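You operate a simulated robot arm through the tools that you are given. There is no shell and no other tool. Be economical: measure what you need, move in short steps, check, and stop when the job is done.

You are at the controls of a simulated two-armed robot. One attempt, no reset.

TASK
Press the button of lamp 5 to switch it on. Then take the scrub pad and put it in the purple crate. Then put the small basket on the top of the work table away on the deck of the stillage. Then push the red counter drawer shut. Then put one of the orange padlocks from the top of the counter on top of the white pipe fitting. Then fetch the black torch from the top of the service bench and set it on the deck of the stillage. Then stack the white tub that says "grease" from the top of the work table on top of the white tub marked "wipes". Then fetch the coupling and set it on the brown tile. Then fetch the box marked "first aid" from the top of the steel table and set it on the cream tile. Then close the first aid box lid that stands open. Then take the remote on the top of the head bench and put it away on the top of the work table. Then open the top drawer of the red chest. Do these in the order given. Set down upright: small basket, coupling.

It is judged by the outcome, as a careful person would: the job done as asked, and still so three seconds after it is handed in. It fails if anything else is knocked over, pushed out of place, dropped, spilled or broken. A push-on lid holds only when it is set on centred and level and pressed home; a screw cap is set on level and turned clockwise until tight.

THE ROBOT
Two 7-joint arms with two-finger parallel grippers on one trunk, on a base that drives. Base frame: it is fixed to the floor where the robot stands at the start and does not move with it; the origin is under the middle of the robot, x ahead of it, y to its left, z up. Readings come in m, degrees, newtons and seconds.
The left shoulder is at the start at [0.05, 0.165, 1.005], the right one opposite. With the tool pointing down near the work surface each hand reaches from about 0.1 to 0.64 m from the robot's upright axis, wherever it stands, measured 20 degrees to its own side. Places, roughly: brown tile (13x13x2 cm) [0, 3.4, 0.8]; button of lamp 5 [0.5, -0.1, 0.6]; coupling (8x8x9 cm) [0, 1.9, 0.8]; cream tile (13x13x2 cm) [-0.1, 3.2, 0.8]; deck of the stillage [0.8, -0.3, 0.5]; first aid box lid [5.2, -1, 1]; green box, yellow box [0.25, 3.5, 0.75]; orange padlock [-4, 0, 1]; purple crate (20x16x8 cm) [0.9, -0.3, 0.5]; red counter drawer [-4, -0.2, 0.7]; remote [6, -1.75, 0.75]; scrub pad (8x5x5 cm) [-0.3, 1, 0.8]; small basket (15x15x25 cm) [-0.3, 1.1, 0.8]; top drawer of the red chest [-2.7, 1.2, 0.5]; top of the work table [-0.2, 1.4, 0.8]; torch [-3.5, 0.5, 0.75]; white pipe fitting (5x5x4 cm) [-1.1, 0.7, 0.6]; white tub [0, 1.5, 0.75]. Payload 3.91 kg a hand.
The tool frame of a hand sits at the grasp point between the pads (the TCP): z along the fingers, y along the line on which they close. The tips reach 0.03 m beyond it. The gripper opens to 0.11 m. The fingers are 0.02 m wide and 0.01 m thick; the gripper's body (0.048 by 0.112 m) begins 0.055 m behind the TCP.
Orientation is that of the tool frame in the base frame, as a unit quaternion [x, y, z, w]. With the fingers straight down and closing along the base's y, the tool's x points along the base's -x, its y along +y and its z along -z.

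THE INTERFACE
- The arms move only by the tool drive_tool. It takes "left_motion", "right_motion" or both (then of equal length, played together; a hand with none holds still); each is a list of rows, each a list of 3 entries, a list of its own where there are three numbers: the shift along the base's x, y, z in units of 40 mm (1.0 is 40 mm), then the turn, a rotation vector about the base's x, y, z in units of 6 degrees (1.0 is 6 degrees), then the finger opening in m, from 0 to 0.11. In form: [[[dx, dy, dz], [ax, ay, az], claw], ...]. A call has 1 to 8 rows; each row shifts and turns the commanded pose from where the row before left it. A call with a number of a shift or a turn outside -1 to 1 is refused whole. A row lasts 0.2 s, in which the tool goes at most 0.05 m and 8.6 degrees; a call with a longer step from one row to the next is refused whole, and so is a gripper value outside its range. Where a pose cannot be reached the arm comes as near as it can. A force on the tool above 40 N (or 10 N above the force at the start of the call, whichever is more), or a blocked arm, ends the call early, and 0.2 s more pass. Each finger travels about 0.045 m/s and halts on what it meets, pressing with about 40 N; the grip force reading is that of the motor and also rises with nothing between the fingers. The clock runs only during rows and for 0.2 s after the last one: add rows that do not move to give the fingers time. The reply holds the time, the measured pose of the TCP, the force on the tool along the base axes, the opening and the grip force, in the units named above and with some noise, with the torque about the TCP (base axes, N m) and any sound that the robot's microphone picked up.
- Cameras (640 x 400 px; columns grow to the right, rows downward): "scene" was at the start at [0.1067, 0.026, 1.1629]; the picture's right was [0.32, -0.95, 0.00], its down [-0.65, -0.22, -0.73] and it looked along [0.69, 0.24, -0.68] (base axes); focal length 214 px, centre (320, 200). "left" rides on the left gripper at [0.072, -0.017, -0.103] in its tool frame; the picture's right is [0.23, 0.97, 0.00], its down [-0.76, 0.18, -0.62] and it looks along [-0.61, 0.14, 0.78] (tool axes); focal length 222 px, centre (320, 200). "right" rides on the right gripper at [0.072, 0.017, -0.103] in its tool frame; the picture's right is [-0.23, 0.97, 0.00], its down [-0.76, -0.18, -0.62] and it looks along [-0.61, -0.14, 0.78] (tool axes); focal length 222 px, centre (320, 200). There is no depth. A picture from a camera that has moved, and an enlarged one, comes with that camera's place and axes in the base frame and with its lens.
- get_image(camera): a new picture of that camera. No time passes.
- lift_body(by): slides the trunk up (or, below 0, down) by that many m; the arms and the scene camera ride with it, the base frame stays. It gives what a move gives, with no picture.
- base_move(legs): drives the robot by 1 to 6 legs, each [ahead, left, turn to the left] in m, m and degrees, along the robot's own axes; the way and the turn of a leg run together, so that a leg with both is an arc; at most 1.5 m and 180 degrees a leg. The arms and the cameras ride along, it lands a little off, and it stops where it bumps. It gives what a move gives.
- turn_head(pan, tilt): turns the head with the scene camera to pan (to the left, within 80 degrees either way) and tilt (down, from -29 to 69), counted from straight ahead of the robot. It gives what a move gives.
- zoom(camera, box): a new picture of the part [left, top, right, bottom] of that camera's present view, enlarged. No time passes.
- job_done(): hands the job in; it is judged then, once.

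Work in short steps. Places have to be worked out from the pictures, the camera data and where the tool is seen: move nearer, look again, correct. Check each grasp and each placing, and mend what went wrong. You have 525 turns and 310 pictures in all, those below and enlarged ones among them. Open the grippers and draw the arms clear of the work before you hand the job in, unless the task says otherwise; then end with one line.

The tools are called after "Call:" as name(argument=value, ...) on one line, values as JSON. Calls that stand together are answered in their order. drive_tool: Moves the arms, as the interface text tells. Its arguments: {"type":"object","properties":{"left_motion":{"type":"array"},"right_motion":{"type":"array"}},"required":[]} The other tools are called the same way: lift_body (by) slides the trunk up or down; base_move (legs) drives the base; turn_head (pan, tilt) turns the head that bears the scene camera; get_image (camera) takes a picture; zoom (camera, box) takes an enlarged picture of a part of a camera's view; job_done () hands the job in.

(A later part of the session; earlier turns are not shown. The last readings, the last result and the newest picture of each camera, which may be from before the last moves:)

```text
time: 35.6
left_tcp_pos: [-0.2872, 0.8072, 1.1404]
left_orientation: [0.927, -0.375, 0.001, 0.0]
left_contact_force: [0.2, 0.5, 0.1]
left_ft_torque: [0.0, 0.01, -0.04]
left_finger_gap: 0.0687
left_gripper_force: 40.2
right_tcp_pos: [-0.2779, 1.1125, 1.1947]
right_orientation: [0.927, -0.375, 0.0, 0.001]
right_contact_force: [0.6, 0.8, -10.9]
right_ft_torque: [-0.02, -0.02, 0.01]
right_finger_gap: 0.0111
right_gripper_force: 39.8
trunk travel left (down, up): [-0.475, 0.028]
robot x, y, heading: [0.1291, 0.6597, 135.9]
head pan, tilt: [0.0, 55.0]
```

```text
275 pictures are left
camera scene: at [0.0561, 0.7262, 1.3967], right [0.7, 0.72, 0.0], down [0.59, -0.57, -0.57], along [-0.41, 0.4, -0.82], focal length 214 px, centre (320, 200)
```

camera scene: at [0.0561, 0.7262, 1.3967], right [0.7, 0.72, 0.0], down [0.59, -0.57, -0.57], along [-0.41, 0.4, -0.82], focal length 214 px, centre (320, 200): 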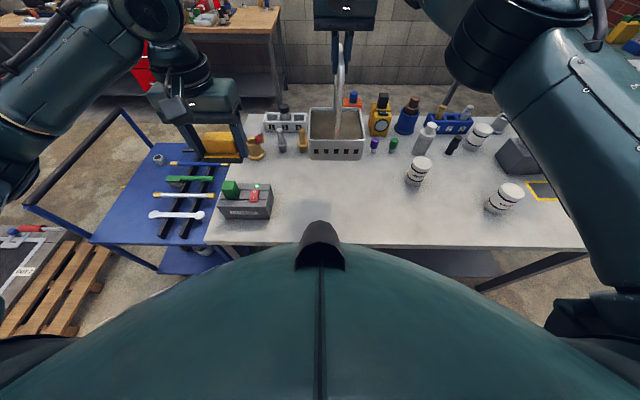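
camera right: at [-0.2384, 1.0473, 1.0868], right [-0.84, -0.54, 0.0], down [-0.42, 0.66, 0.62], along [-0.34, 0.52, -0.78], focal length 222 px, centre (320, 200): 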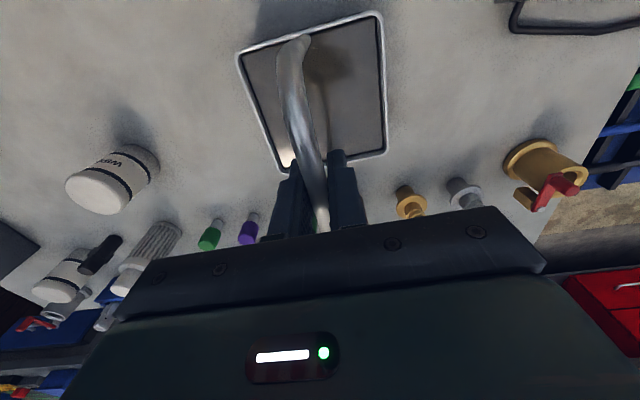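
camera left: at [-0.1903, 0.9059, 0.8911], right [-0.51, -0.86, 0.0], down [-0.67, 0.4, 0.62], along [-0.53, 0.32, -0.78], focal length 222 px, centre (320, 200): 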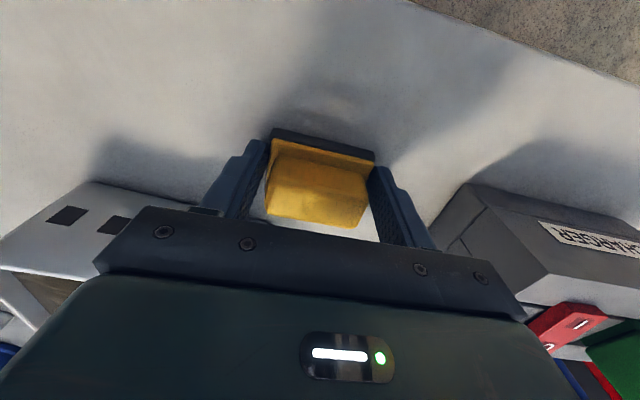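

Basket hangs level. I draw it back and to the right at this height.

Call:
drive_tool(right_motion=[[[0.5, -0.2, 0], [0, 0, 0], 0], [[0.8, -0.2, 0], [0, 0, 0], 0], [[0.9, -0.1, 0], [0, 0, 0], 0], [[0.9, -0.05, 0], [0, 0, 0], 0], [[0.9, 0, 0], [0, 0, 0], 0], [[0.9, 0, 0], [0, 0, 0], 0], [[0.8, 0, 0], [0, 0, 0], 0], [[0.3, 0, 0], [0, 0, 0], 0]])

Call:
get_image(camera="scene")

```text
time: 37.4
left_tcp_pos: [-0.2864, 0.8067, 1.1409]
left_orientation: [0.927, -0.375, 0.0, -0.001]
left_contact_force: [0.4, -0.1, -0.9]
left_ft_torque: [-0.02, 0.02, 0.03]
left_finger_gap: 0.0689
left_gripper_force: 39.8
right_tcp_pos: [-0.039, 1.0899, 1.1925]
right_orientation: [0.927, -0.376, 0.0, 0.001]
right_contact_force: [-0.2, -0.3, -10.7]
right_ft_torque: [-0.05, -0.01, -0.02]
right_finger_gap: 0.0114
right_gripper_force: 39.5
trunk travel left (down, up): [-0.475, 0.028]
robot x, y, heading: [0.1318, 0.6557, 135.9]
head pan, tilt: [0.0, 55.0]
```

```text
274 pictures are left
camera scene: at [0.0564, 0.726, 1.3967], right [0.7, 0.72, 0.0], down [0.59, -0.57, -0.57], along [-0.41, 0.4, -0.82], focal length 214 px, centre (320, 200)
```

scene: 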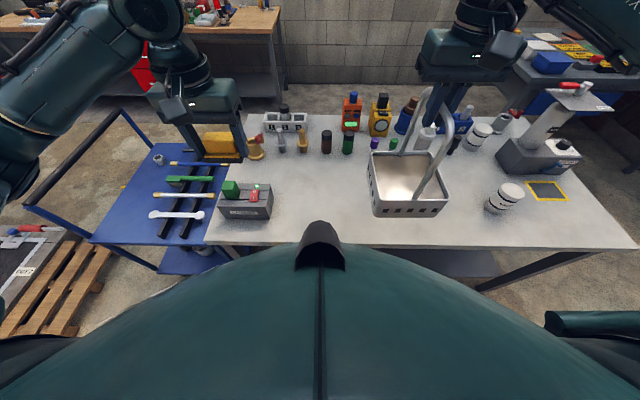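

Both items are held. The crate is only reachable from the far side of the stillage, so I back away to near the start point and survey.

Call:
base_move(legs=[[-0.29, 0.63, 0]])

Call:
turn_head(pan=80, tilt=25)

Call:
get_image(camera="scene")

Call:
turn_head(pan=-80, tilt=25)

Call:
get_image(camera="scene")

```text
time: 41.2
left_tcp_pos: [-0.5153, 0.1552, 1.1406]
left_orientation: [0.927, -0.376, 0.0, 0.0]
left_contact_force: [0.5, -0.2, -1.4]
left_ft_torque: [-0.05, 0.01, -0.03]
left_finger_gap: 0.0688
left_gripper_force: 40.0
right_tcp_pos: [-0.2668, 0.4395, 1.1939]
right_orientation: [0.926, -0.378, -0.001, 0.001]
right_contact_force: [0.1, -0.3, -9.7]
right_ft_torque: [-0.05, -0.01, -0.01]
right_finger_gap: 0.0114
right_gripper_force: 40.0
trunk travel left (down, up): [-0.475, 0.028]
robot x, y, heading: [-0.1003, 0.0038, 135.8]
head pan, tilt: [0.0, 55.0]
```

```text
time: 42.8
left_tcp_pos: [-0.5161, 0.1547, 1.1405]
left_orientation: [0.927, -0.376, 0.0, -0.001]
left_contact_force: [0.0, 0.2, -1.2]
left_ft_torque: [0.01, 0.01, 0.02]
left_finger_gap: 0.0689
left_gripper_force: 39.9
right_tcp_pos: [-0.2673, 0.4376, 1.1932]
right_orientation: [0.926, -0.378, -0.001, 0.001]
right_contact_force: [-0.8, -0.2, -10.0]
right_ft_torque: [0.0, -0.04, -0.03]
right_finger_gap: 0.0115
right_gripper_force: 40.4
trunk travel left (down, up): [-0.475, 0.028]
robot x, y, heading: [-0.0989, 0.001, 135.6]
head pan, tilt: [80.0, 25.0]
```

```text
273 pictures are left
camera scene: at [-0.1962, -0.0309, 1.4408], right [-0.58, 0.81, 0.0], down [0.34, 0.25, -0.91], along [-0.74, -0.53, -0.42], focal length 214 px, centre (320, 200)
```

scene: 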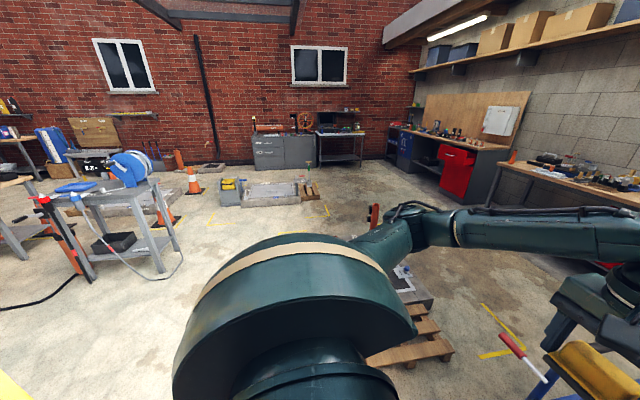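

```text
time: 45.2
left_tcp_pos: [-0.5143, 0.1557, 1.141]
left_orientation: [0.926, -0.376, 0.0, 0.001]
left_contact_force: [0.8, 0.6, -1.3]
left_ft_torque: [-0.02, -0.02, -0.01]
left_finger_gap: 0.0688
left_gripper_force: 40.1
right_tcp_pos: [-0.2667, 0.4392, 1.1934]
right_orientation: [0.926, -0.377, 0.0, 0.0]
right_contact_force: [-0.7, 0.3, -10.9]
right_ft_torque: [-0.07, -0.04, 0.03]
right_finger_gap: 0.0114
right_gripper_force: 40.0
trunk travel left (down, up): [-0.475, 0.028]
robot x, y, heading: [-0.0999, 0.0016, 135.8]
head pan, tilt: [-80.0, 25.0]
```

```text
272 pictures are left
camera scene: at [-0.0696, 0.0991, 1.4407], right [0.83, -0.56, 0.0], down [-0.24, -0.35, -0.91], along [0.51, 0.75, -0.42], focal length 214 px, centre (320, 200)
```

scene: 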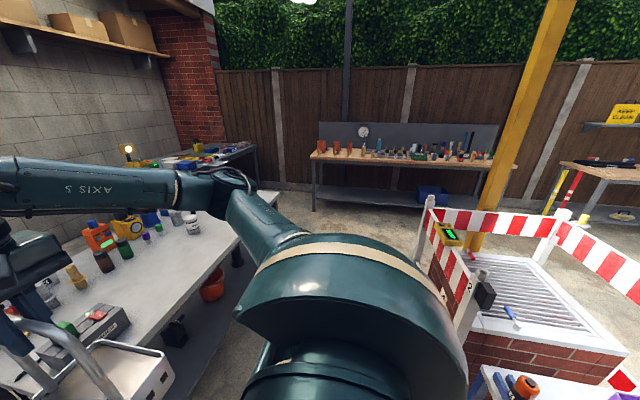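

Clear around. I turn left through the open west/south side to face about -85°, then look at the stillage's surroundings.

Call:
base_move(legs=[[0, 0, 140]])

Call:
turn_head(pan=45, tilt=30)

Call:
get_image(camera="scene")

Call:
turn_head(pan=0, tilt=30)

Call:
get_image(camera="scene")

```text
time: 51.5
left_tcp_pos: [0.125, -0.373, 1.1384]
left_orientation: [0.666, 0.746, 0.004, -0.004]
left_contact_force: [-0.5, 0.6, -0.6]
left_ft_torque: [0.02, 0.03, -0.01]
left_finger_gap: 0.0688
left_gripper_force: 40.0
right_tcp_pos: [-0.2465, -0.4359, 1.1957]
right_orientation: [0.667, 0.745, -0.002, 0.003]
right_contact_force: [0.3, 0.6, -11.0]
right_ft_torque: [0.06, 0.01, 0.01]
right_finger_gap: 0.0114
right_gripper_force: 39.7
trunk travel left (down, up): [-0.475, 0.028]
robot x, y, heading: [-0.0989, 0.0034, -83.6]
head pan, tilt: [-80.0, 25.0]
```

```text
time: 53.5
left_tcp_pos: [0.1253, -0.3782, 1.1372]
left_orientation: [0.666, 0.746, 0.005, -0.006]
left_contact_force: [0.7, -0.2, -0.1]
left_ft_torque: [0.0, -0.01, 0.04]
left_finger_gap: 0.0689
left_gripper_force: 39.8
right_tcp_pos: [-0.2461, -0.4412, 1.1938]
right_orientation: [0.667, 0.745, 0.001, 0.0]
right_contact_force: [0.5, 0.6, -11.4]
right_ft_torque: [0.08, 0.02, 0.03]
right_finger_gap: 0.0116
right_gripper_force: 40.0
trunk travel left (down, up): [-0.475, 0.028]
robot x, y, heading: [-0.1009, -0.0005, -83.7]
head pan, tilt: [45.0, 30.0]
```

```text
271 pictures are left
camera scene: at [-0.0263, -0.085, 1.4331], right [-0.62, -0.78, 0.0], down [-0.39, 0.31, -0.87], along [0.68, -0.54, -0.5], focal length 214 px, centre (320, 200)
```

scene: 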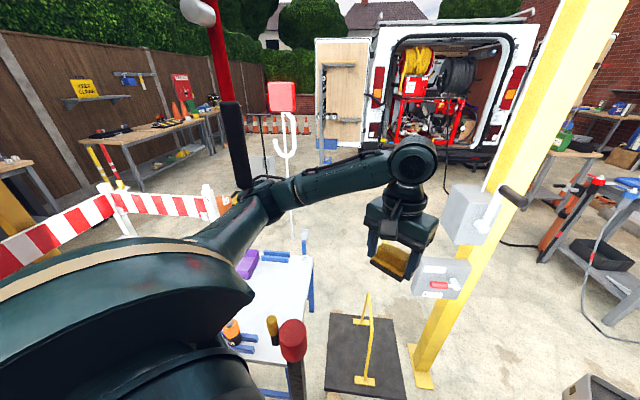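

```text
time: 54.6
left_tcp_pos: [0.1255, -0.3787, 1.1356]
left_orientation: [0.666, 0.746, 0.006, -0.006]
left_contact_force: [1.4, 0.4, 0.3]
left_ft_torque: [0.0, -0.03, -0.01]
left_finger_gap: 0.0687
left_gripper_force: 39.8
right_tcp_pos: [-0.2467, -0.4411, 1.1927]
right_orientation: [0.667, 0.745, 0.001, 0.0]
right_contact_force: [0.0, 0.0, -11.2]
right_ft_torque: [0.04, 0.04, -0.02]
right_finger_gap: 0.0115
right_gripper_force: 39.5
trunk travel left (down, up): [-0.475, 0.028]
robot x, y, heading: [-0.1012, -0.0022, -83.8]
head pan, tilt: [0.0, 30.0]
```

```text
270 pictures are left
camera scene: at [-0.0868, -0.1185, 1.4327], right [-0.99, -0.11, 0.0], down [-0.06, 0.5, -0.87], along [0.1, -0.86, -0.5], focal length 214 px, centre (320, 200)
```

scene: 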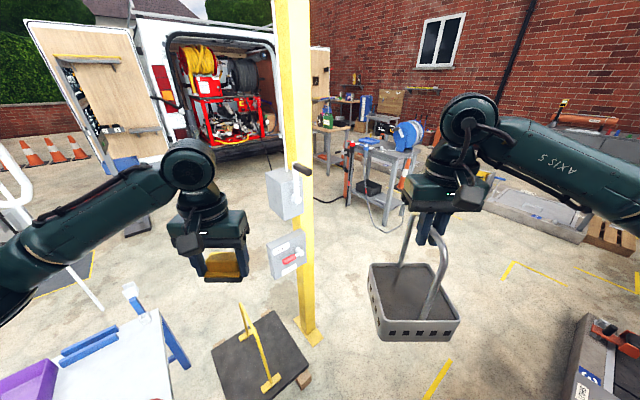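

Route: around the yellow column at (0.06,-0.86) and the step. I slide west, go ahead, then turn to heading 0 before passing south of the column.

Call:
base_move(legs=[[0, -0.6, 0], [0.7, -0.1, 0]])

Call:
get_image(camera="scene")

```text
time: 57.8
left_tcp_pos: [-0.4308, -0.4376, 1.1353]
left_orientation: [0.666, 0.746, 0.005, -0.006]
left_contact_force: [-0.7, 1.8, -0.3]
left_ft_torque: [0.02, 0.0, 0.01]
left_finger_gap: 0.0687
left_gripper_force: 39.7
right_tcp_pos: [-0.8007, -0.4994, 1.19]
right_orientation: [0.668, 0.744, 0.002, -0.003]
right_contact_force: [0.6, -0.3, -10.5]
right_ft_torque: [0.0, -0.06, -0.01]
right_finger_gap: 0.0115
right_gripper_force: 40.1
trunk travel left (down, up): [-0.475, 0.028]
robot x, y, heading: [-0.6567, -0.0533, -83.4]
head pan, tilt: [0.0, 30.0]
stopped in leg 1: the robot was blocked; the commanded pose is now the measured one
```

```text
269 pictures are left
camera scene: at [-0.6415, -0.1774, 1.4327], right [-0.99, -0.11, 0.0], down [-0.06, 0.5, -0.87], along [0.1, -0.86, -0.5], focal length 214 px, centre (320, 200)
```

scene: 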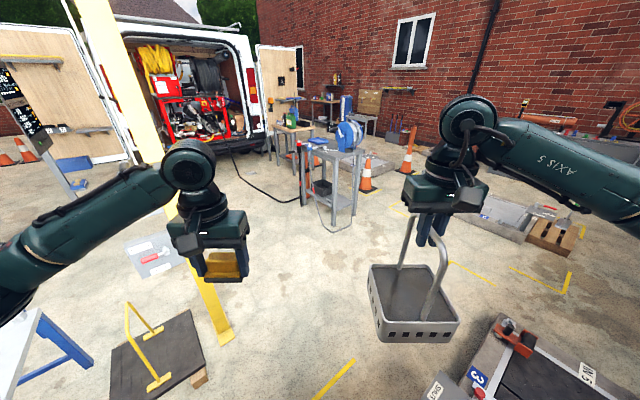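

The slide stopped just short of 0.6 m, blocked by something on the right. I look there.

Call:
turn_head(pan=-75, tilt=50)

Call:
get_image(camera="scene")

```text
time: 59.3
left_tcp_pos: [-0.4304, -0.4384, 1.1361]
left_orientation: [0.666, 0.746, 0.005, -0.006]
left_contact_force: [0.8, -1.0, -0.9]
left_ft_torque: [0.0, 0.01, 0.04]
left_finger_gap: 0.069
left_gripper_force: 39.5
right_tcp_pos: [-0.8024, -0.4997, 1.1919]
right_orientation: [0.668, 0.744, 0.001, -0.001]
right_contact_force: [0.2, 0.2, -10.9]
right_ft_torque: [0.04, 0.04, -0.04]
right_finger_gap: 0.0117
right_gripper_force: 40.2
trunk travel left (down, up): [-0.475, 0.028]
robot x, y, heading: [-0.6533, -0.0591, -83.4]
head pan, tilt: [-75.0, 50.0]
```

```text
268 pictures are left
camera scene: at [-0.7244, -0.1158, 1.4032], right [-0.37, 0.93, 0.0], down [0.71, 0.28, -0.64], along [-0.6, -0.23, -0.77], focal length 214 px, centre (320, 200)
```

scene: 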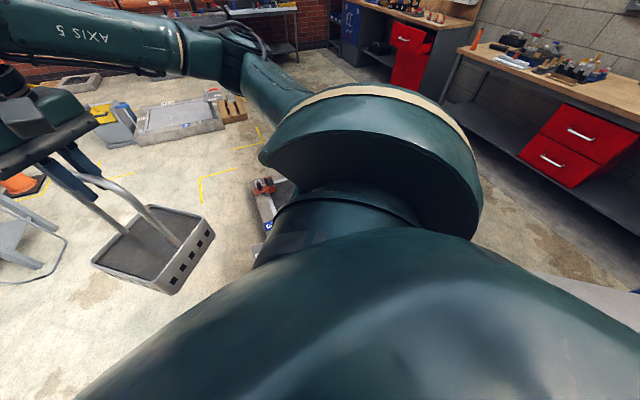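

The low pallet platform is close on the right. To clear the column with my elbows, I shift away a little, turn to face west, and slide south with my back to the column.

Call:
base_move(legs=[[0, 0.08, 0], [0, 0, -90], [0, 1.4, 0]])

Call:
turn_head(pan=60, tilt=30)

Call:
get_image(camera="scene")

```text
time: 70.7
left_tcp_pos: [-0.7964, -1.6578, 1.1348]
left_orientation: [0.998, 0.056, 0.009, -0.001]
left_contact_force: [-0.1, 0.7, -0.2]
left_ft_torque: [0.01, -0.01, -0.02]
left_finger_gap: 0.0689
left_gripper_force: 40.1
right_tcp_pos: [-0.8607, -1.2856, 1.1908]
right_orientation: [0.999, 0.054, 0.002, 0.0]
right_contact_force: [0.6, -0.7, -10.6]
right_ft_torque: [-0.04, -0.03, -0.01]
right_finger_gap: 0.0114
right_gripper_force: 39.9
trunk travel left (down, up): [-0.475, 0.028]
robot x, y, heading: [-0.4157, -1.4374, -173.7]
head pan, tilt: [-75.0, 50.0]
```

```text
time: 72.9
left_tcp_pos: [-0.7981, -1.6588, 1.1349]
left_orientation: [0.998, 0.057, 0.009, 0.0]
left_contact_force: [0.2, -0.5, -0.7]
left_ft_torque: [-0.02, -0.02, 0.0]
left_finger_gap: 0.0687
left_gripper_force: 39.6
right_tcp_pos: [-0.8613, -1.2869, 1.1923]
right_orientation: [0.999, 0.053, 0.002, 0.0]
right_contact_force: [0.6, -0.6, -10.5]
right_ft_torque: [-0.03, -0.06, 0.01]
right_finger_gap: 0.0113
right_gripper_force: 40.1
trunk travel left (down, up): [-0.475, 0.028]
robot x, y, heading: [-0.4178, -1.4356, -173.4]
head pan, tilt: [60.0, 30.0]
```

```text
267 pictures are left
camera scene: at [-0.4841, -1.5208, 1.4328], right [-0.92, 0.4, 0.0], down [0.2, 0.46, -0.87], along [-0.35, -0.79, -0.5], focal length 214 px, centre (320, 200)
```

scene: 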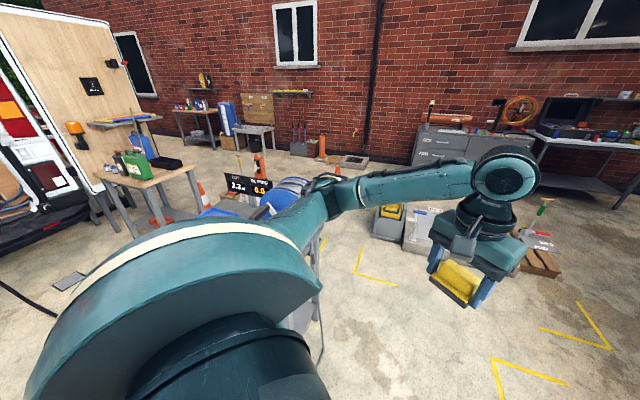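

Turning right (north side) keeps the hands away from the trolley; column is 0.75 m off. I turn to heading 0 and look ahead.

Call:
base_move(legs=[[0, 0, -173.5], [0, 0, -13]])

Call:
turn_head(pan=0, tilt=30)

Call:
get_image(camera="scene")

```text
time: 81.1
left_tcp_pos: [-0.0274, -1.2275, 1.1358]
left_orientation: [-0.035, 0.999, 0.0, -0.009]
left_contact_force: [-0.2, 0.7, 0.0]
left_ft_torque: [0.02, 0.04, 0.02]
left_finger_gap: 0.0686
left_gripper_force: 39.9
right_tcp_pos: [0.0195, -1.6008, 1.1934]
right_orientation: [-0.032, 0.999, 0.001, -0.002]
right_contact_force: [-0.4, 0.6, -10.9]
right_ft_torque: [0.07, 0.09, 0.02]
right_finger_gap: 0.0117
right_gripper_force: 39.6
trunk travel left (down, up): [-0.475, 0.028]
robot x, y, heading: [-0.415, -1.4343, 3.9]
head pan, tilt: [60.0, 30.0]
```

```text
time: 82.4
left_tcp_pos: [-0.0276, -1.2265, 1.1352]
left_orientation: [-0.034, 0.999, -0.001, -0.01]
left_contact_force: [-0.3, -0.1, -0.2]
left_ft_torque: [-0.01, 0.01, 0.01]
left_finger_gap: 0.0689
left_gripper_force: 39.6
right_tcp_pos: [0.0192, -1.6019, 1.1902]
right_orientation: [-0.033, 0.999, -0.001, -0.002]
right_contact_force: [0.2, -0.8, -10.7]
right_ft_torque: [0.01, 0.09, -0.01]
right_finger_gap: 0.0116
right_gripper_force: 39.9
trunk travel left (down, up): [-0.475, 0.028]
robot x, y, heading: [-0.4218, -1.4372, 4.0]
head pan, tilt: [0.0, 30.0]
```

```text
266 pictures are left
camera scene: at [-0.2974, -1.427, 1.4327], right [0.07, -1.0, 0.0], down [-0.5, -0.03, -0.87], along [0.86, 0.06, -0.5], focal length 214 px, centre (320, 200)
```

scene: 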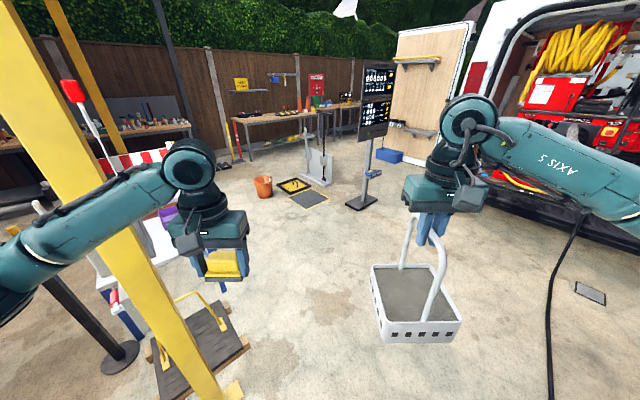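

Lane ahead is open. I veer right to clear the column, then drive ahead to about (1.3,-1.6).

Call:
base_move(legs=[[0.4, -0.2, -4], [1.3, 0, 0]])

Call:
turn_head(pan=75, tilt=35)

Call:
get_image(camera="scene")

```text
time: 91.2
left_tcp_pos: [1.6865, -1.4574, 1.1353]
left_orientation: [0.007, 1.0, 0.0, -0.009]
left_contact_force: [0.5, -0.6, -1.3]
left_ft_torque: [0.01, 0.02, 0.02]
left_finger_gap: 0.0687
left_gripper_force: 39.4
right_tcp_pos: [1.7029, -1.8344, 1.1913]
right_orientation: [0.008, 1.0, 0.0, -0.002]
right_contact_force: [0.7, 0.3, -10.7]
right_ft_torque: [0.02, 0.02, 0.02]
right_finger_gap: 0.0116
right_gripper_force: 39.8
trunk travel left (down, up): [-0.475, 0.028]
robot x, y, heading: [1.2807, -1.6335, -0.8]
head pan, tilt: [0.0, 30.0]
```

```text
time: 92.6
left_tcp_pos: [1.687, -1.4581, 1.1339]
left_orientation: [0.007, 1.0, 0.0, -0.009]
left_contact_force: [-0.8, -0.3, -0.3]
left_ft_torque: [-0.03, 0.03, 0.01]
left_finger_gap: 0.0686
left_gripper_force: 39.6
right_tcp_pos: [1.7004, -1.8358, 1.1903]
right_orientation: [0.008, 1.0, 0.0, -0.001]
right_contact_force: [-0.4, 1.1, -11.2]
right_ft_torque: [-0.01, 0.03, 0.02]
right_finger_gap: 0.0114
right_gripper_force: 40.0
trunk travel left (down, up): [-0.475, 0.028]
robot x, y, heading: [1.282, -1.63, -0.6]
head pan, tilt: [75.0, 35.0]
```

```text
265 pictures are left
camera scene: at [1.3341, -1.5498, 1.425], right [0.96, -0.27, 0.0], down [-0.16, -0.55, -0.82], along [0.22, 0.79, -0.57], focal length 214 px, centre (320, 200)
```

scene: 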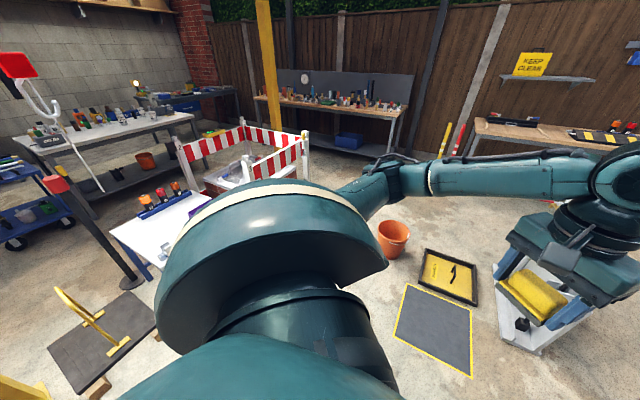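

I turn to face the stillage's far edge (heading ~132°), slide right, and stop short to look.

Call:
base_move(legs=[[0, 0, 132], [0, -0.64, 0]])

Call:
turn_head(pan=0, tilt=40)

Call:
get_image(camera="scene")

```text
time: 101.7
left_tcp_pos: [1.3745, -1.0272, 1.1345]
left_orientation: [0.908, -0.42, 0.008, 0.004]
left_contact_force: [0.0, -0.1, -1.0]
left_ft_torque: [-0.02, 0.0, 0.01]
left_finger_gap: 0.0688
left_gripper_force: 40.0
right_tcp_pos: [1.6477, -0.7669, 1.1912]
right_orientation: [0.907, -0.421, 0.001, 0.001]
right_contact_force: [-0.8, -0.4, -10.7]
right_ft_torque: [-0.04, -0.04, -0.02]
right_finger_gap: 0.0114
right_gripper_force: 39.8
trunk travel left (down, up): [-0.475, 0.028]
robot x, y, heading: [1.7771, -1.2165, 130.2]
head pan, tilt: [75.0, 35.0]
```

```text
time: 103.1
left_tcp_pos: [1.3744, -1.0262, 1.1363]
left_orientation: [0.907, -0.42, 0.007, 0.004]
left_contact_force: [-0.8, -0.7, -0.7]
left_ft_torque: [0.01, 0.01, 0.02]
left_finger_gap: 0.069
left_gripper_force: 40.3
right_tcp_pos: [1.6477, -0.7676, 1.1901]
right_orientation: [0.907, -0.421, 0.002, 0.001]
right_contact_force: [-0.7, 0.8, -10.7]
right_ft_torque: [-0.07, 0.01, -0.02]
right_finger_gap: 0.0113
right_gripper_force: 39.8
trunk travel left (down, up): [-0.475, 0.028]
robot x, y, heading: [1.7723, -1.2136, 130.3]
head pan, tilt: [0.0, 40.0]
```

```text
264 pictures are left
camera scene: at [1.6975, -1.1299, 1.4174], right [0.76, 0.65, 0.0], down [0.42, -0.49, -0.77], along [-0.5, 0.58, -0.64], focal length 214 px, centre (320, 200)
```

scene: 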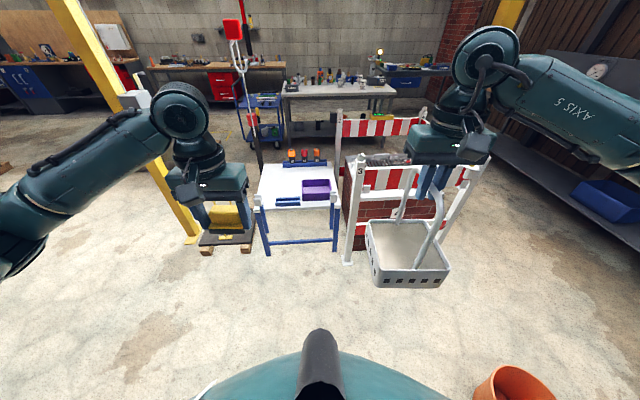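

Barrier post stands at (1.24,-0.27), to the right of the crate at (0.90,-0.25). I move up with the robot offset left of the crate, to about 0.45 m from the deck edge.

Call:
base_move(legs=[[0, 0.28, 0], [0.74, 0, 0]])

Call:
turn_head(pan=0, tilt=55)

Call:
get_image(camera="scene")

Call:
get_image(camera="left")

```text
time: 108.7
left_tcp_pos: [0.6854, -0.647, 1.1351]
left_orientation: [0.909, -0.417, 0.008, 0.004]
left_contact_force: [0.5, -0.3, -0.4]
left_ft_torque: [-0.01, -0.01, -0.02]
left_finger_gap: 0.0687
left_gripper_force: 40.3
right_tcp_pos: [0.9565, -0.3862, 1.1908]
right_orientation: [0.909, -0.418, 0.002, 0.002]
right_contact_force: [0.0, 0.3, -11.6]
right_ft_torque: [-0.01, -0.09, -0.03]
right_finger_gap: 0.0115
right_gripper_force: 40.2
trunk travel left (down, up): [-0.475, 0.028]
robot x, y, heading: [1.0827, -0.8321, 130.6]
head pan, tilt: [0.0, 40.0]
```

```text
time: 109.4
left_tcp_pos: [0.6848, -0.6474, 1.1348]
left_orientation: [0.908, -0.418, 0.008, 0.003]
left_contact_force: [1.1, 0.3, -0.6]
left_ft_torque: [0.02, 0.0, 0.03]
left_finger_gap: 0.069
left_gripper_force: 40.2
right_tcp_pos: [0.9569, -0.3866, 1.1915]
right_orientation: [0.908, -0.418, 0.002, 0.002]
right_contact_force: [-0.4, 0.0, -11.4]
right_ft_torque: [-0.01, -0.05, -0.01]
right_finger_gap: 0.0113
right_gripper_force: 40.1
trunk travel left (down, up): [-0.475, 0.028]
robot x, y, heading: [1.082, -0.8361, 130.6]
head pan, tilt: [0.0, 55.0]
```

```text
263 pictures are left
camera scene: at [1.017, -0.7591, 1.3968], right [0.76, 0.65, 0.0], down [0.53, -0.62, -0.57], along [-0.37, 0.44, -0.82], focal length 214 px, centre (320, 200)
```

scene: 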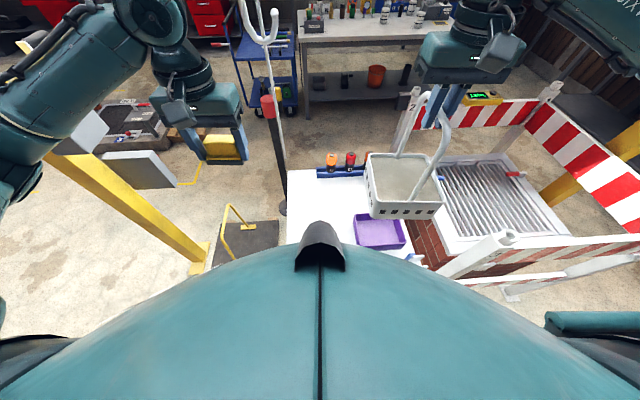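

```text
262 pictures are left
camera left: at [0.7435, -0.6896, 1.2395], right [-0.59, -0.81, 0.0], down [-0.64, 0.47, 0.61], along [-0.49, 0.36, -0.79], focal length 222 px, centre (320, 200)
```

left: 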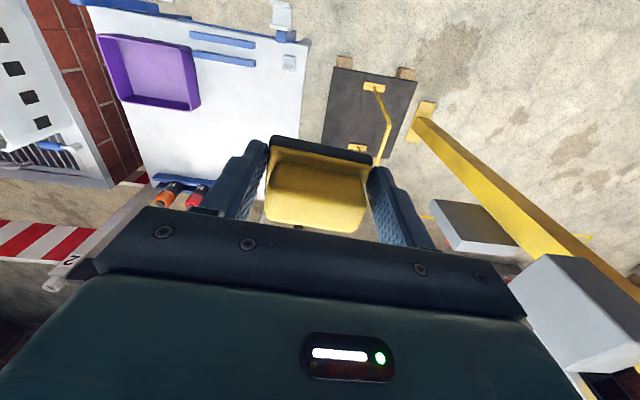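

Crate centre agrees from two cameras: (0.944,-0.259). I first raise and tuck the basket so it stays clear of the barrier post while I turn right and lower the trunk.

Call:
drive_tool(right_motion=[[[0.1, -0.15, 0.6], [0, 0, 0], 0], [[0.2, -0.25, 0.8], [0, 0, 0], 0], [[0.3, -0.35, 0.8], [0, 0, 0], 0], [[0.3, -0.35, 0.8], [0, 0, 0], 0], [[0.3, -0.35, 0.8], [0, 0, 0], 0], [[0.3, -0.35, 0.8], [0, 0, 0], 0], [[0.2, -0.2, 0.5], [0, 0, 0], 0]])

Call:
base_move(legs=[[0.03, 0, -22]])

Call:
get_image(camera="scene")

```text
time: 111.0
left_tcp_pos: [0.6849, -0.6476, 1.1354]
left_orientation: [0.909, -0.418, 0.006, 0.003]
left_contact_force: [0.3, 0.5, -1.3]
left_ft_torque: [-0.02, -0.03, -0.01]
left_finger_gap: 0.0688
left_gripper_force: 39.5
right_tcp_pos: [1.0264, -0.4699, 1.3948]
right_orientation: [0.908, -0.418, 0.002, 0.001]
right_contact_force: [-0.1, -0.3, -10.4]
right_ft_torque: [-0.04, -0.04, 0.03]
right_finger_gap: 0.0113
right_gripper_force: 40.0
trunk travel left (down, up): [-0.475, 0.028]
robot x, y, heading: [1.083, -0.8383, 130.6]
head pan, tilt: [0.0, 55.0]
```

```text
time: 112.6
left_tcp_pos: [0.7689, -0.4895, 1.1359]
left_orientation: [0.814, -0.581, 0.007, 0.005]
left_contact_force: [1.3, 0.1, 0.4]
left_ft_torque: [-0.02, 0.01, 0.0]
left_finger_gap: 0.0687
left_gripper_force: 40.0
right_tcp_pos: [1.1512, -0.4483, 1.3934]
right_orientation: [0.813, -0.583, 0.002, 0.001]
right_contact_force: [-0.4, 0.9, -10.9]
right_ft_torque: [-0.05, -0.03, 0.02]
right_finger_gap: 0.0115
right_gripper_force: 39.4
trunk travel left (down, up): [-0.475, 0.028]
robot x, y, heading: [1.0696, -0.8128, 108.9]
head pan, tilt: [0.0, 55.0]
```

```text
261 pictures are left
camera scene: at [1.0364, -0.7152, 1.3967], right [0.95, 0.32, 0.0], down [0.26, -0.78, -0.57], along [-0.19, 0.54, -0.82], focal length 214 px, centre (320, 200)
```

scene: 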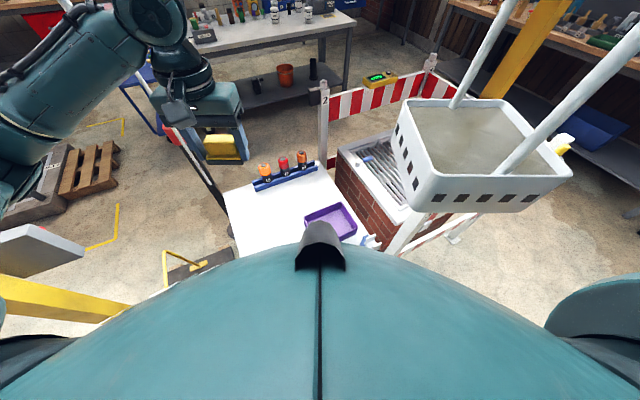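

I lower the trunk 0.15 and then carry the pad over the crate.

Call:
lift_body(by=-0.15)

Call:
drive_tool(left_motion=[[[0.55, 0.72, -0.3], [0, 0, 0], 0.03], [[0.55, 0.72, -0.3], [0, 0, 0], 0.03], [[0.55, 0.72, -0.3], [0, 0, 0], 0.03], [[0.55, 0.72, -0.3], [0, 0, 0], 0.03], [[0.55, 0.72, -0.3], [0, 0, 0], 0.03], [[0.55, 0.72, -0.3], [0, 0, 0], 0.03], [[0.55, 0.72, -0.3], [0, 0, 0], 0.03], [[0.55, 0.72, -0.3], [0, 0, 0], 0.03]])

Call:
get_image(camera="left")

Call:
get_image(camera="scene")

```text
time: 114.3
left_tcp_pos: [0.7694, -0.4886, 0.9862]
left_orientation: [0.814, -0.581, 0.008, 0.005]
left_contact_force: [0.2, 0.3, -0.4]
left_ft_torque: [-0.02, 0.03, 0.0]
left_finger_gap: 0.0688
left_gripper_force: 40.2
right_tcp_pos: [1.1511, -0.4489, 1.2431]
right_orientation: [0.812, -0.583, 0.002, 0.001]
right_contact_force: [-0.6, 0.0, -10.6]
right_ft_torque: [-0.03, -0.03, 0.03]
right_finger_gap: 0.0113
right_gripper_force: 40.3
trunk travel left (down, up): [-0.325, 0.178]
robot x, y, heading: [1.0699, -0.8109, 109.0]
head pan, tilt: [0.0, 55.0]
```

```text
time: 116.1
left_tcp_pos: [0.9439, -0.2554, 0.8915]
left_orientation: [0.813, -0.582, 0.006, 0.006]
left_contact_force: [0.1, -0.4, -1.1]
left_ft_torque: [-0.01, 0.02, -0.02]
left_finger_gap: 0.0687
left_gripper_force: 40.5
right_tcp_pos: [1.1516, -0.4488, 1.2441]
right_orientation: [0.813, -0.582, 0.003, 0.002]
right_contact_force: [0.1, 0.0, -10.6]
right_ft_torque: [-0.05, -0.08, 0.0]
right_finger_gap: 0.0113
right_gripper_force: 40.0
trunk travel left (down, up): [-0.325, 0.178]
robot x, y, heading: [1.0682, -0.8075, 109.2]
head pan, tilt: [0.0, 55.0]
```

```text
260 pictures are left
camera left: at [0.9848, -0.3169, 0.9951], right [-0.85, -0.53, 0.01], down [-0.42, 0.67, 0.61], along [-0.33, 0.52, -0.79], focal length 222 px, centre (320, 200)
```

left: 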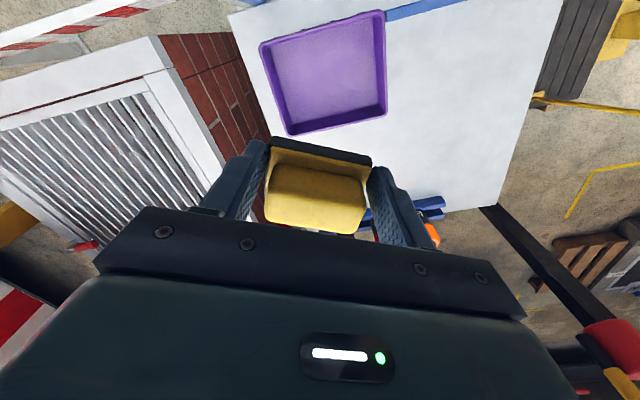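

```text
259 pictures are left
camera scene: at [1.0371, -0.7153, 1.2467], right [0.95, 0.32, 0.0], down [0.26, -0.78, -0.57], along [-0.19, 0.54, -0.82], focal length 214 px, centre (320, 200)
```

scene: 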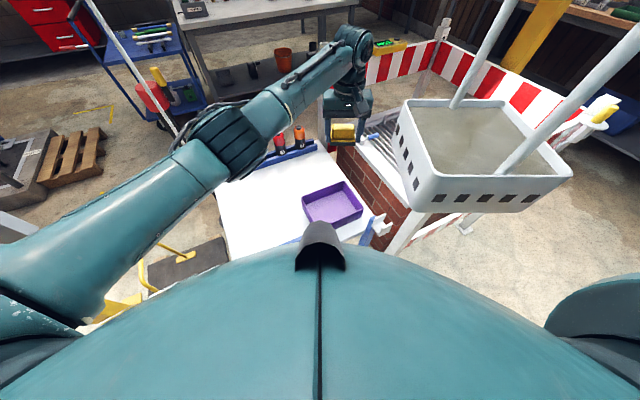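

Crate refined to (0.937,-0.266). I descend to just above the crate floor.

Call:
drive_tool(left_motion=[[[-0.18, -0.25, -0.8], [0, 0, 0], 0.03], [[0, 0, -1], [0, 0, 0], 0.03], [[0, 0, -1], [0, 0, 0], 0.03], [[0, 0, -1], [0, 0, 0], 0.03], [[0, 0, -1], [0, 0, 0], 0.03], [[0, 0, -1], [0, 0, 0], 0.03], [[0, 0, -1], [0, 0, 0], 0.03], [[0, 0, -0.7], [0, 0, 0], 0.03]])

Call:
get_image(camera="left")

Call:
zoom(camera="scene", box=[220, 110, 440, 250])

```text
time: 117.9
left_tcp_pos: [0.9291, -0.3003, 0.6437]
left_orientation: [0.812, -0.583, 0.009, 0.007]
left_contact_force: [0.2, -0.1, -0.7]
left_ft_torque: [-0.01, 0.0, -0.02]
left_finger_gap: 0.0686
left_gripper_force: 40.3
left hand out of reach, approached as far as the arm can: row 5, 6, 7, 8
right_tcp_pos: [1.1507, -0.449, 1.2434]
right_orientation: [0.812, -0.583, 0.003, 0.002]
right_contact_force: [-0.7, -0.6, -11.1]
right_ft_torque: [-0.09, 0.0, 0.04]
right_finger_gap: 0.0113
right_gripper_force: 39.9
trunk travel left (down, up): [-0.325, 0.178]
robot x, y, heading: [1.0707, -0.8099, 108.9]
head pan, tilt: [0.0, 55.0]
```

```text
258 pictures are left
camera left: at [0.9675, -0.3617, 0.7489], right [-0.85, -0.53, 0.0], down [-0.42, 0.68, 0.61], along [-0.32, 0.51, -0.8], focal length 222 px, centre (320, 200)
```

left: 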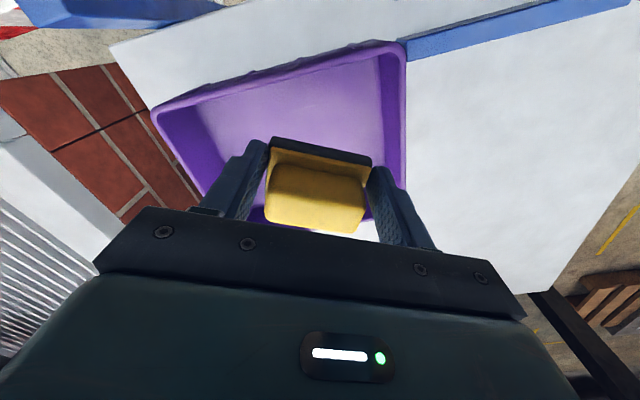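

```text
2.86 times, centred on (330, 180) of scene
camera zoom: at [1.036, -0.7154, 1.2467], right [0.95, 0.32, 0.0], down [0.27, -0.78, -0.57], along [-0.19, 0.54, -0.82], focal length 613 px, centre (291, 257)
```

zoom: 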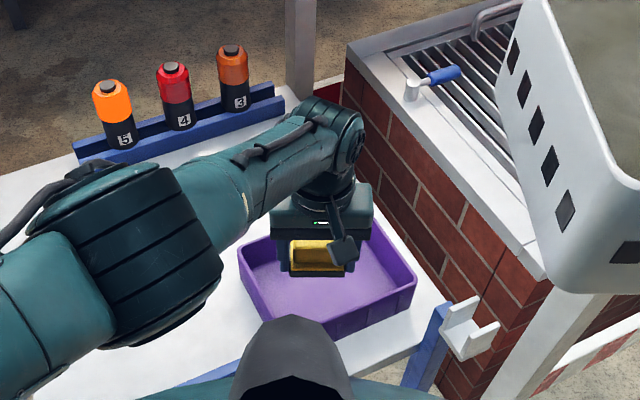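

Out of reach at this trunk height. I lower the trunk 0.06 and recentre over the crate before the last descent.

Call:
drive_tool(left_motion=[[[0, 0, 0.5], [0, 0, 0], 0.03]])

Call:
lift_body(by=-0.08)

```text
time: 118.3
left_tcp_pos: [0.9176, -0.2926, 0.6591]
left_orientation: [0.814, -0.581, 0.007, 0.007]
left_contact_force: [0.4, -0.2, 0.1]
left_ft_torque: [-0.01, -0.02, -0.02]
left_finger_gap: 0.0688
left_gripper_force: 40.6
left hand out of reach, approached as far as the arm can: row 1
right_tcp_pos: [1.1511, -0.4487, 1.2437]
right_orientation: [0.813, -0.582, 0.002, 0.001]
right_contact_force: [0.0, 0.0, -11.0]
right_ft_torque: [-0.06, -0.05, -0.01]
right_finger_gap: 0.0114
right_gripper_force: 40.3
trunk travel left (down, up): [-0.325, 0.178]
robot x, y, heading: [1.0717, -0.8108, 108.8]
head pan, tilt: [0.0, 55.0]
```

```text
time: 119.5
left_tcp_pos: [0.9182, -0.2928, 0.5804]
left_orientation: [0.814, -0.581, 0.008, 0.006]
left_contact_force: [0.9, 0.2, -0.2]
left_ft_torque: [0.01, 0.03, -0.04]
left_finger_gap: 0.0687
left_gripper_force: 40.4
right_tcp_pos: [1.1504, -0.4491, 1.1638]
right_orientation: [0.812, -0.583, 0.001, 0.002]
right_contact_force: [-0.6, -0.3, -10.2]
right_ft_torque: [-0.05, -0.06, 0.0]
right_finger_gap: 0.0117
right_gripper_force: 40.2
trunk travel left (down, up): [-0.245, 0.258]
robot x, y, heading: [1.0747, -0.8152, 108.9]
head pan, tilt: [0.0, 55.0]
```

Call:
get_image(camera="left")

Call:
zoom(camera="scene", box=[220, 110, 440, 250])

```text
256 pictures are left
camera left: at [0.9571, -0.3526, 0.6845], right [-0.85, -0.53, 0.01], down [-0.42, 0.67, 0.61], along [-0.33, 0.51, -0.79], focal length 222 px, centre (320, 200)
```

left: 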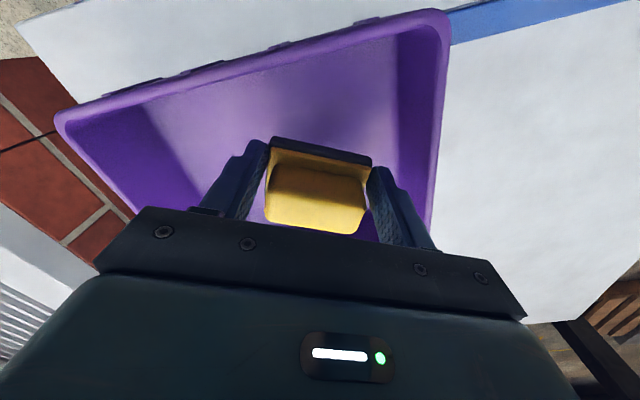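

```text
2.86 times, centred on (330, 180) of scene
camera zoom: at [1.0363, -0.7156, 1.1668], right [0.95, 0.32, 0.0], down [0.26, -0.78, -0.57], along [-0.19, 0.54, -0.82], focal length 613 px, centre (291, 257)
```

zoom: 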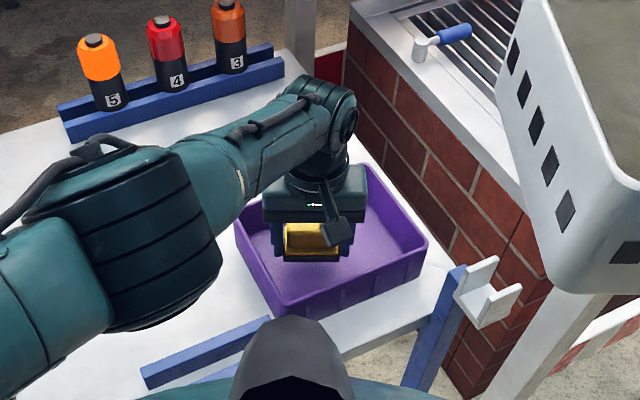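

Pad is inside the rim. I shift 1 cm toward the crate's centre and lower gently.

Call:
drive_tool(left_motion=[[[0.2, 0.3, 0], [0, 0, 0], 0.03], [[0, 0, -0.3], [0, 0, 0], 0.03], [[0, 0, -0.25], [0, 0, 0], 0.03], [[0, 0, -0.2], [0, 0, 0], 0.03]])

```text
time: 120.5
left_tcp_pos: [0.9193, -0.3067, 0.5521]
left_orientation: [0.814, -0.581, 0.008, 0.006]
left_contact_force: [0.2, 0.4, -0.6]
left_ft_torque: [-0.01, 0.01, -0.02]
left_finger_gap: 0.0689
left_gripper_force: 39.7
left hand out of reach, approached as far as the arm can: row 1, 2, 3, 4
right_tcp_pos: [1.1504, -0.4499, 1.1637]
right_orientation: [0.812, -0.583, 0.002, 0.001]
right_contact_force: [0.5, -0.4, -10.3]
right_ft_torque: [-0.06, -0.01, 0.02]
right_finger_gap: 0.0115
right_gripper_force: 40.0
trunk travel left (down, up): [-0.245, 0.258]
robot x, y, heading: [1.0682, -0.8115, 108.9]
head pan, tilt: [0.0, 55.0]
```

Reach limit again; a small base step (3 cm ahead, 3 cm right) recentres the pad over the crate.

Call:
base_move(legs=[[0.03, -0.03, 0]])

Call:
zoom(camera="scene", box=[220, 110, 440, 250])

```text
time: 121.4
left_tcp_pos: [0.9377, -0.266, 0.5514]
left_orientation: [0.814, -0.581, 0.007, 0.007]
left_contact_force: [-0.5, 0.1, -0.6]
left_ft_torque: [-0.08, 0.01, -0.03]
left_finger_gap: 0.0689
left_gripper_force: 39.9
right_tcp_pos: [1.1696, -0.4101, 1.1622]
right_orientation: [0.813, -0.583, 0.003, 0.002]
right_contact_force: [0.6, 0.2, -11.0]
right_ft_torque: [-0.06, 0.0, -0.01]
right_finger_gap: 0.0113
right_gripper_force: 40.1
trunk travel left (down, up): [-0.245, 0.258]
robot x, y, heading: [1.0936, -0.7728, 108.9]
head pan, tilt: [0.0, 55.0]
```

```text
2.86 times, centred on (330, 180) of scene
camera zoom: at [1.0547, -0.6771, 1.1667], right [0.95, 0.32, 0.0], down [0.26, -0.78, -0.57], along [-0.19, 0.54, -0.82], focal length 613 px, centre (291, 257)
```

zoom: 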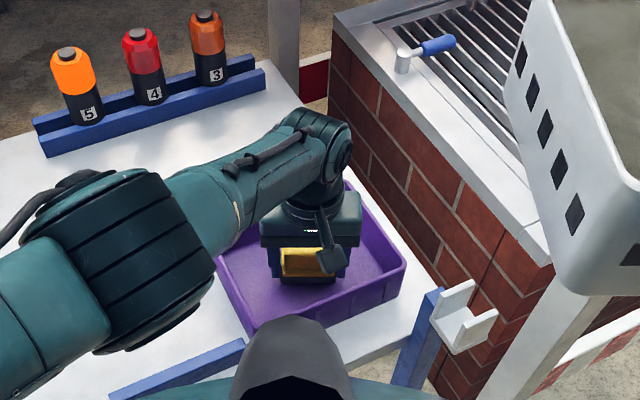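

TCP is now exactly at crate centre. Lower 1 cm more and release.

Call:
drive_tool(left_motion=[[[0, 0, -0.2], [0, 0, 0], 0.03], [[0, 0, -0.1], [0, 0, 0], 0.03], [[0, 0, 0], [0, 0, 0], 0.09], [[0, 0, 0], [0, 0, 0], 0.09]])

Call:
get_image(camera="left")

```text
time: 122.4
left_tcp_pos: [0.9363, -0.2738, 0.5418]
left_orientation: [0.814, -0.581, 0.007, 0.006]
left_contact_force: [0.1, -0.1, -0.4]
left_ft_torque: [0.01, 0.01, 0.03]
left_finger_gap: 0.0901
left_gripper_force: 0.1
left hand out of reach, approached as far as the arm can: row 1
right_tcp_pos: [1.169, -0.4098, 1.1635]
right_orientation: [0.812, -0.583, 0.002, 0.001]
right_contact_force: [-0.9, -0.3, -11.0]
right_ft_torque: [-0.05, 0.01, 0.0]
right_finger_gap: 0.0115
right_gripper_force: 39.6
trunk travel left (down, up): [-0.245, 0.258]
robot x, y, heading: [1.0904, -0.7738, 108.8]
head pan, tilt: [0.0, 55.0]
```

```text
253 pictures are left
camera left: at [0.9765, -0.3338, 0.6454], right [-0.85, -0.53, 0.01], down [-0.42, 0.67, 0.61], along [-0.33, 0.51, -0.79], focal length 222 px, centre (320, 200)
```

left: 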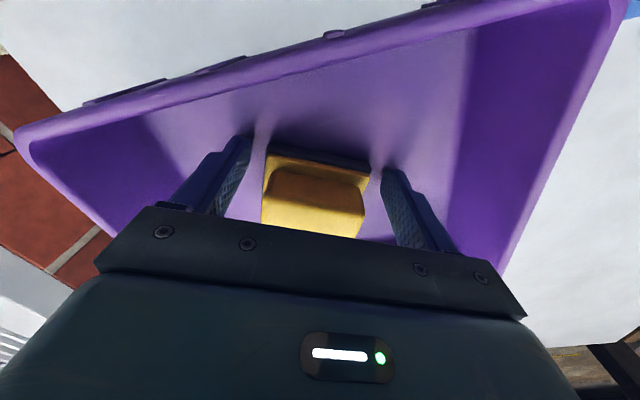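

Pad rests in the crate. I raise the left hand straight up and withdraw it to the left.

Call:
drive_tool(left_motion=[[[0, 0, 0.8], [0, 0, 0], 0.09], [[0, 0, 0.8], [0, 0, 0], 0.09], [[0, 0, 0.9], [0, 0, 0], 0.09], [[0, 0, 0.9], [0, 0, 0], 0.09], [[0, 0, 0.9], [0, 0, 0], 0.09], [[-0.4, -0.4, 0.9], [0, 0, 0], 0.09], [[-0.6, -0.5, 0.8], [0, 0, 0], 0.09], [[-0.6, -0.5, 0.8], [0, 0, 0], 0.09]])

Call:
get_image(camera="left")

Call:
get_image(camera="scene")

```text
time: 124.2
left_tcp_pos: [0.868, -0.1957, 0.7704]
left_orientation: [0.813, -0.582, 0.008, 0.009]
left_contact_force: [0.4, 0.0, 0.1]
left_ft_torque: [0.0, 0.0, -0.03]
left_finger_gap: 0.09
left_gripper_force: 0.0
left hand out of reach, approached as far as the arm can: row 1, 2, 3, 4, 5, 6, 7, 8
right_tcp_pos: [1.169, -0.4111, 1.1632]
right_orientation: [0.813, -0.583, 0.001, 0.001]
right_contact_force: [-0.2, -0.3, -10.5]
right_ft_torque: [-0.07, 0.01, -0.01]
right_finger_gap: 0.0118
right_gripper_force: 40.2
trunk travel left (down, up): [-0.245, 0.258]
robot x, y, heading: [1.0865, -0.776, 108.9]
head pan, tilt: [0.0, 55.0]
```

```text
252 pictures are left
camera left: at [0.9079, -0.2568, 0.8749], right [-0.85, -0.53, 0.01], down [-0.42, 0.68, 0.61], along [-0.33, 0.51, -0.8], focal length 222 px, centre (320, 200)
```

left: 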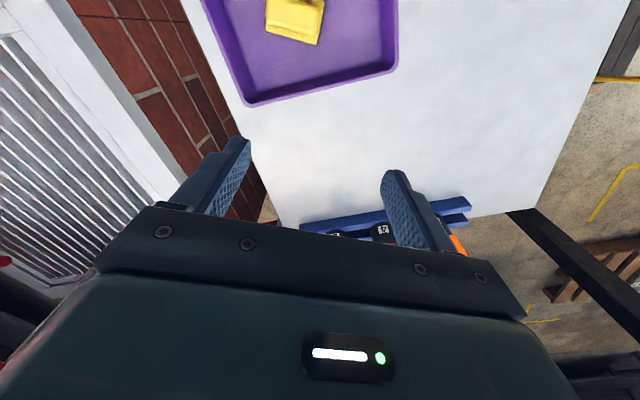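

```text
251 pictures are left
camera scene: at [1.0544, -0.6776, 1.1667], right [0.95, 0.32, 0.0], down [0.26, -0.78, -0.57], along [-0.19, 0.54, -0.82], focal length 214 px, centre (320, 200)
```

scene: 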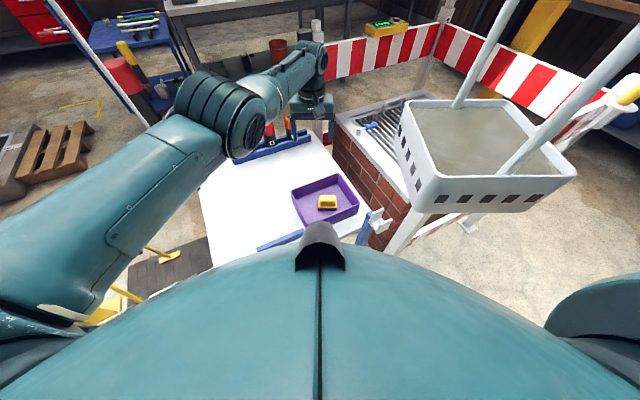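

Pad sits in the crate. The left hand was stretched out; I bring it back toward the robot and up.

Call:
drive_tool(left_motion=[[[0, -0.8, 0.5], [0, 0, 0], 0.09], [[0, -0.8, 0.7], [0, 0, 0], 0.09], [[0, -0.8, 0.7], [0, 0, 0], 0.09], [[-0.2, -0.7, 0.7], [0, 0, 0], 0.09], [[-0.2, -0.7, 0.7], [0, 0, 0], 0.09], [[-0.2, -0.6, 0.7], [0, 0, 0], 0.09]])

```text
time: 125.6
left_tcp_pos: [0.8539, -0.197, 0.9098]
left_orientation: [0.814, -0.581, 0.009, 0.007]
left_contact_force: [0.7, 0.4, -0.3]
left_ft_torque: [-0.03, 0.02, 0.0]
left_finger_gap: 0.0898
left_gripper_force: 0.1
left hand out of reach, approached as far as the arm can: row 1, 2, 3, 4, 5, 6
right_tcp_pos: [1.1693, -0.4094, 1.1638]
right_orientation: [0.813, -0.583, 0.002, 0.001]
right_contact_force: [-0.5, 0.4, -10.4]
right_ft_torque: [-0.07, 0.01, -0.01]
right_finger_gap: 0.0116
right_gripper_force: 40.1
trunk travel left (down, up): [-0.245, 0.258]
robot x, y, heading: [1.0912, -0.7765, 108.8]
head pan, tilt: [0.0, 55.0]
```

The commanded pose had run ahead of the reachable one; I keep bringing it back.

Call:
drive_tool(left_motion=[[[0, -1, 0], [0, 0, 0], 0.09], [[0, -1, 0], [0, 0, 0], 0.09], [[0, -1, 0], [0, 0, 0], 0.09], [[0, -1, 0], [0, 0, 0], 0.09]])

```text
time: 126.6
left_tcp_pos: [0.8539, -0.2005, 0.9288]
left_orientation: [0.814, -0.581, 0.008, 0.006]
left_contact_force: [0.9, 0.9, 0.4]
left_ft_torque: [0.0, 0.0, 0.0]
left_finger_gap: 0.0897
left_gripper_force: 0.1
left hand out of reach, approached as far as the arm can: row 1, 2, 3, 4
right_tcp_pos: [1.1699, -0.4114, 1.1637]
right_orientation: [0.813, -0.583, 0.002, 0.001]
right_contact_force: [0.3, -0.4, -11.0]
right_ft_torque: [-0.08, 0.0, 0.0]
right_finger_gap: 0.0114
right_gripper_force: 39.7
trunk travel left (down, up): [-0.245, 0.258]
robot x, y, heading: [1.087, -0.778, 108.8]
head pan, tilt: [0.0, 55.0]
```

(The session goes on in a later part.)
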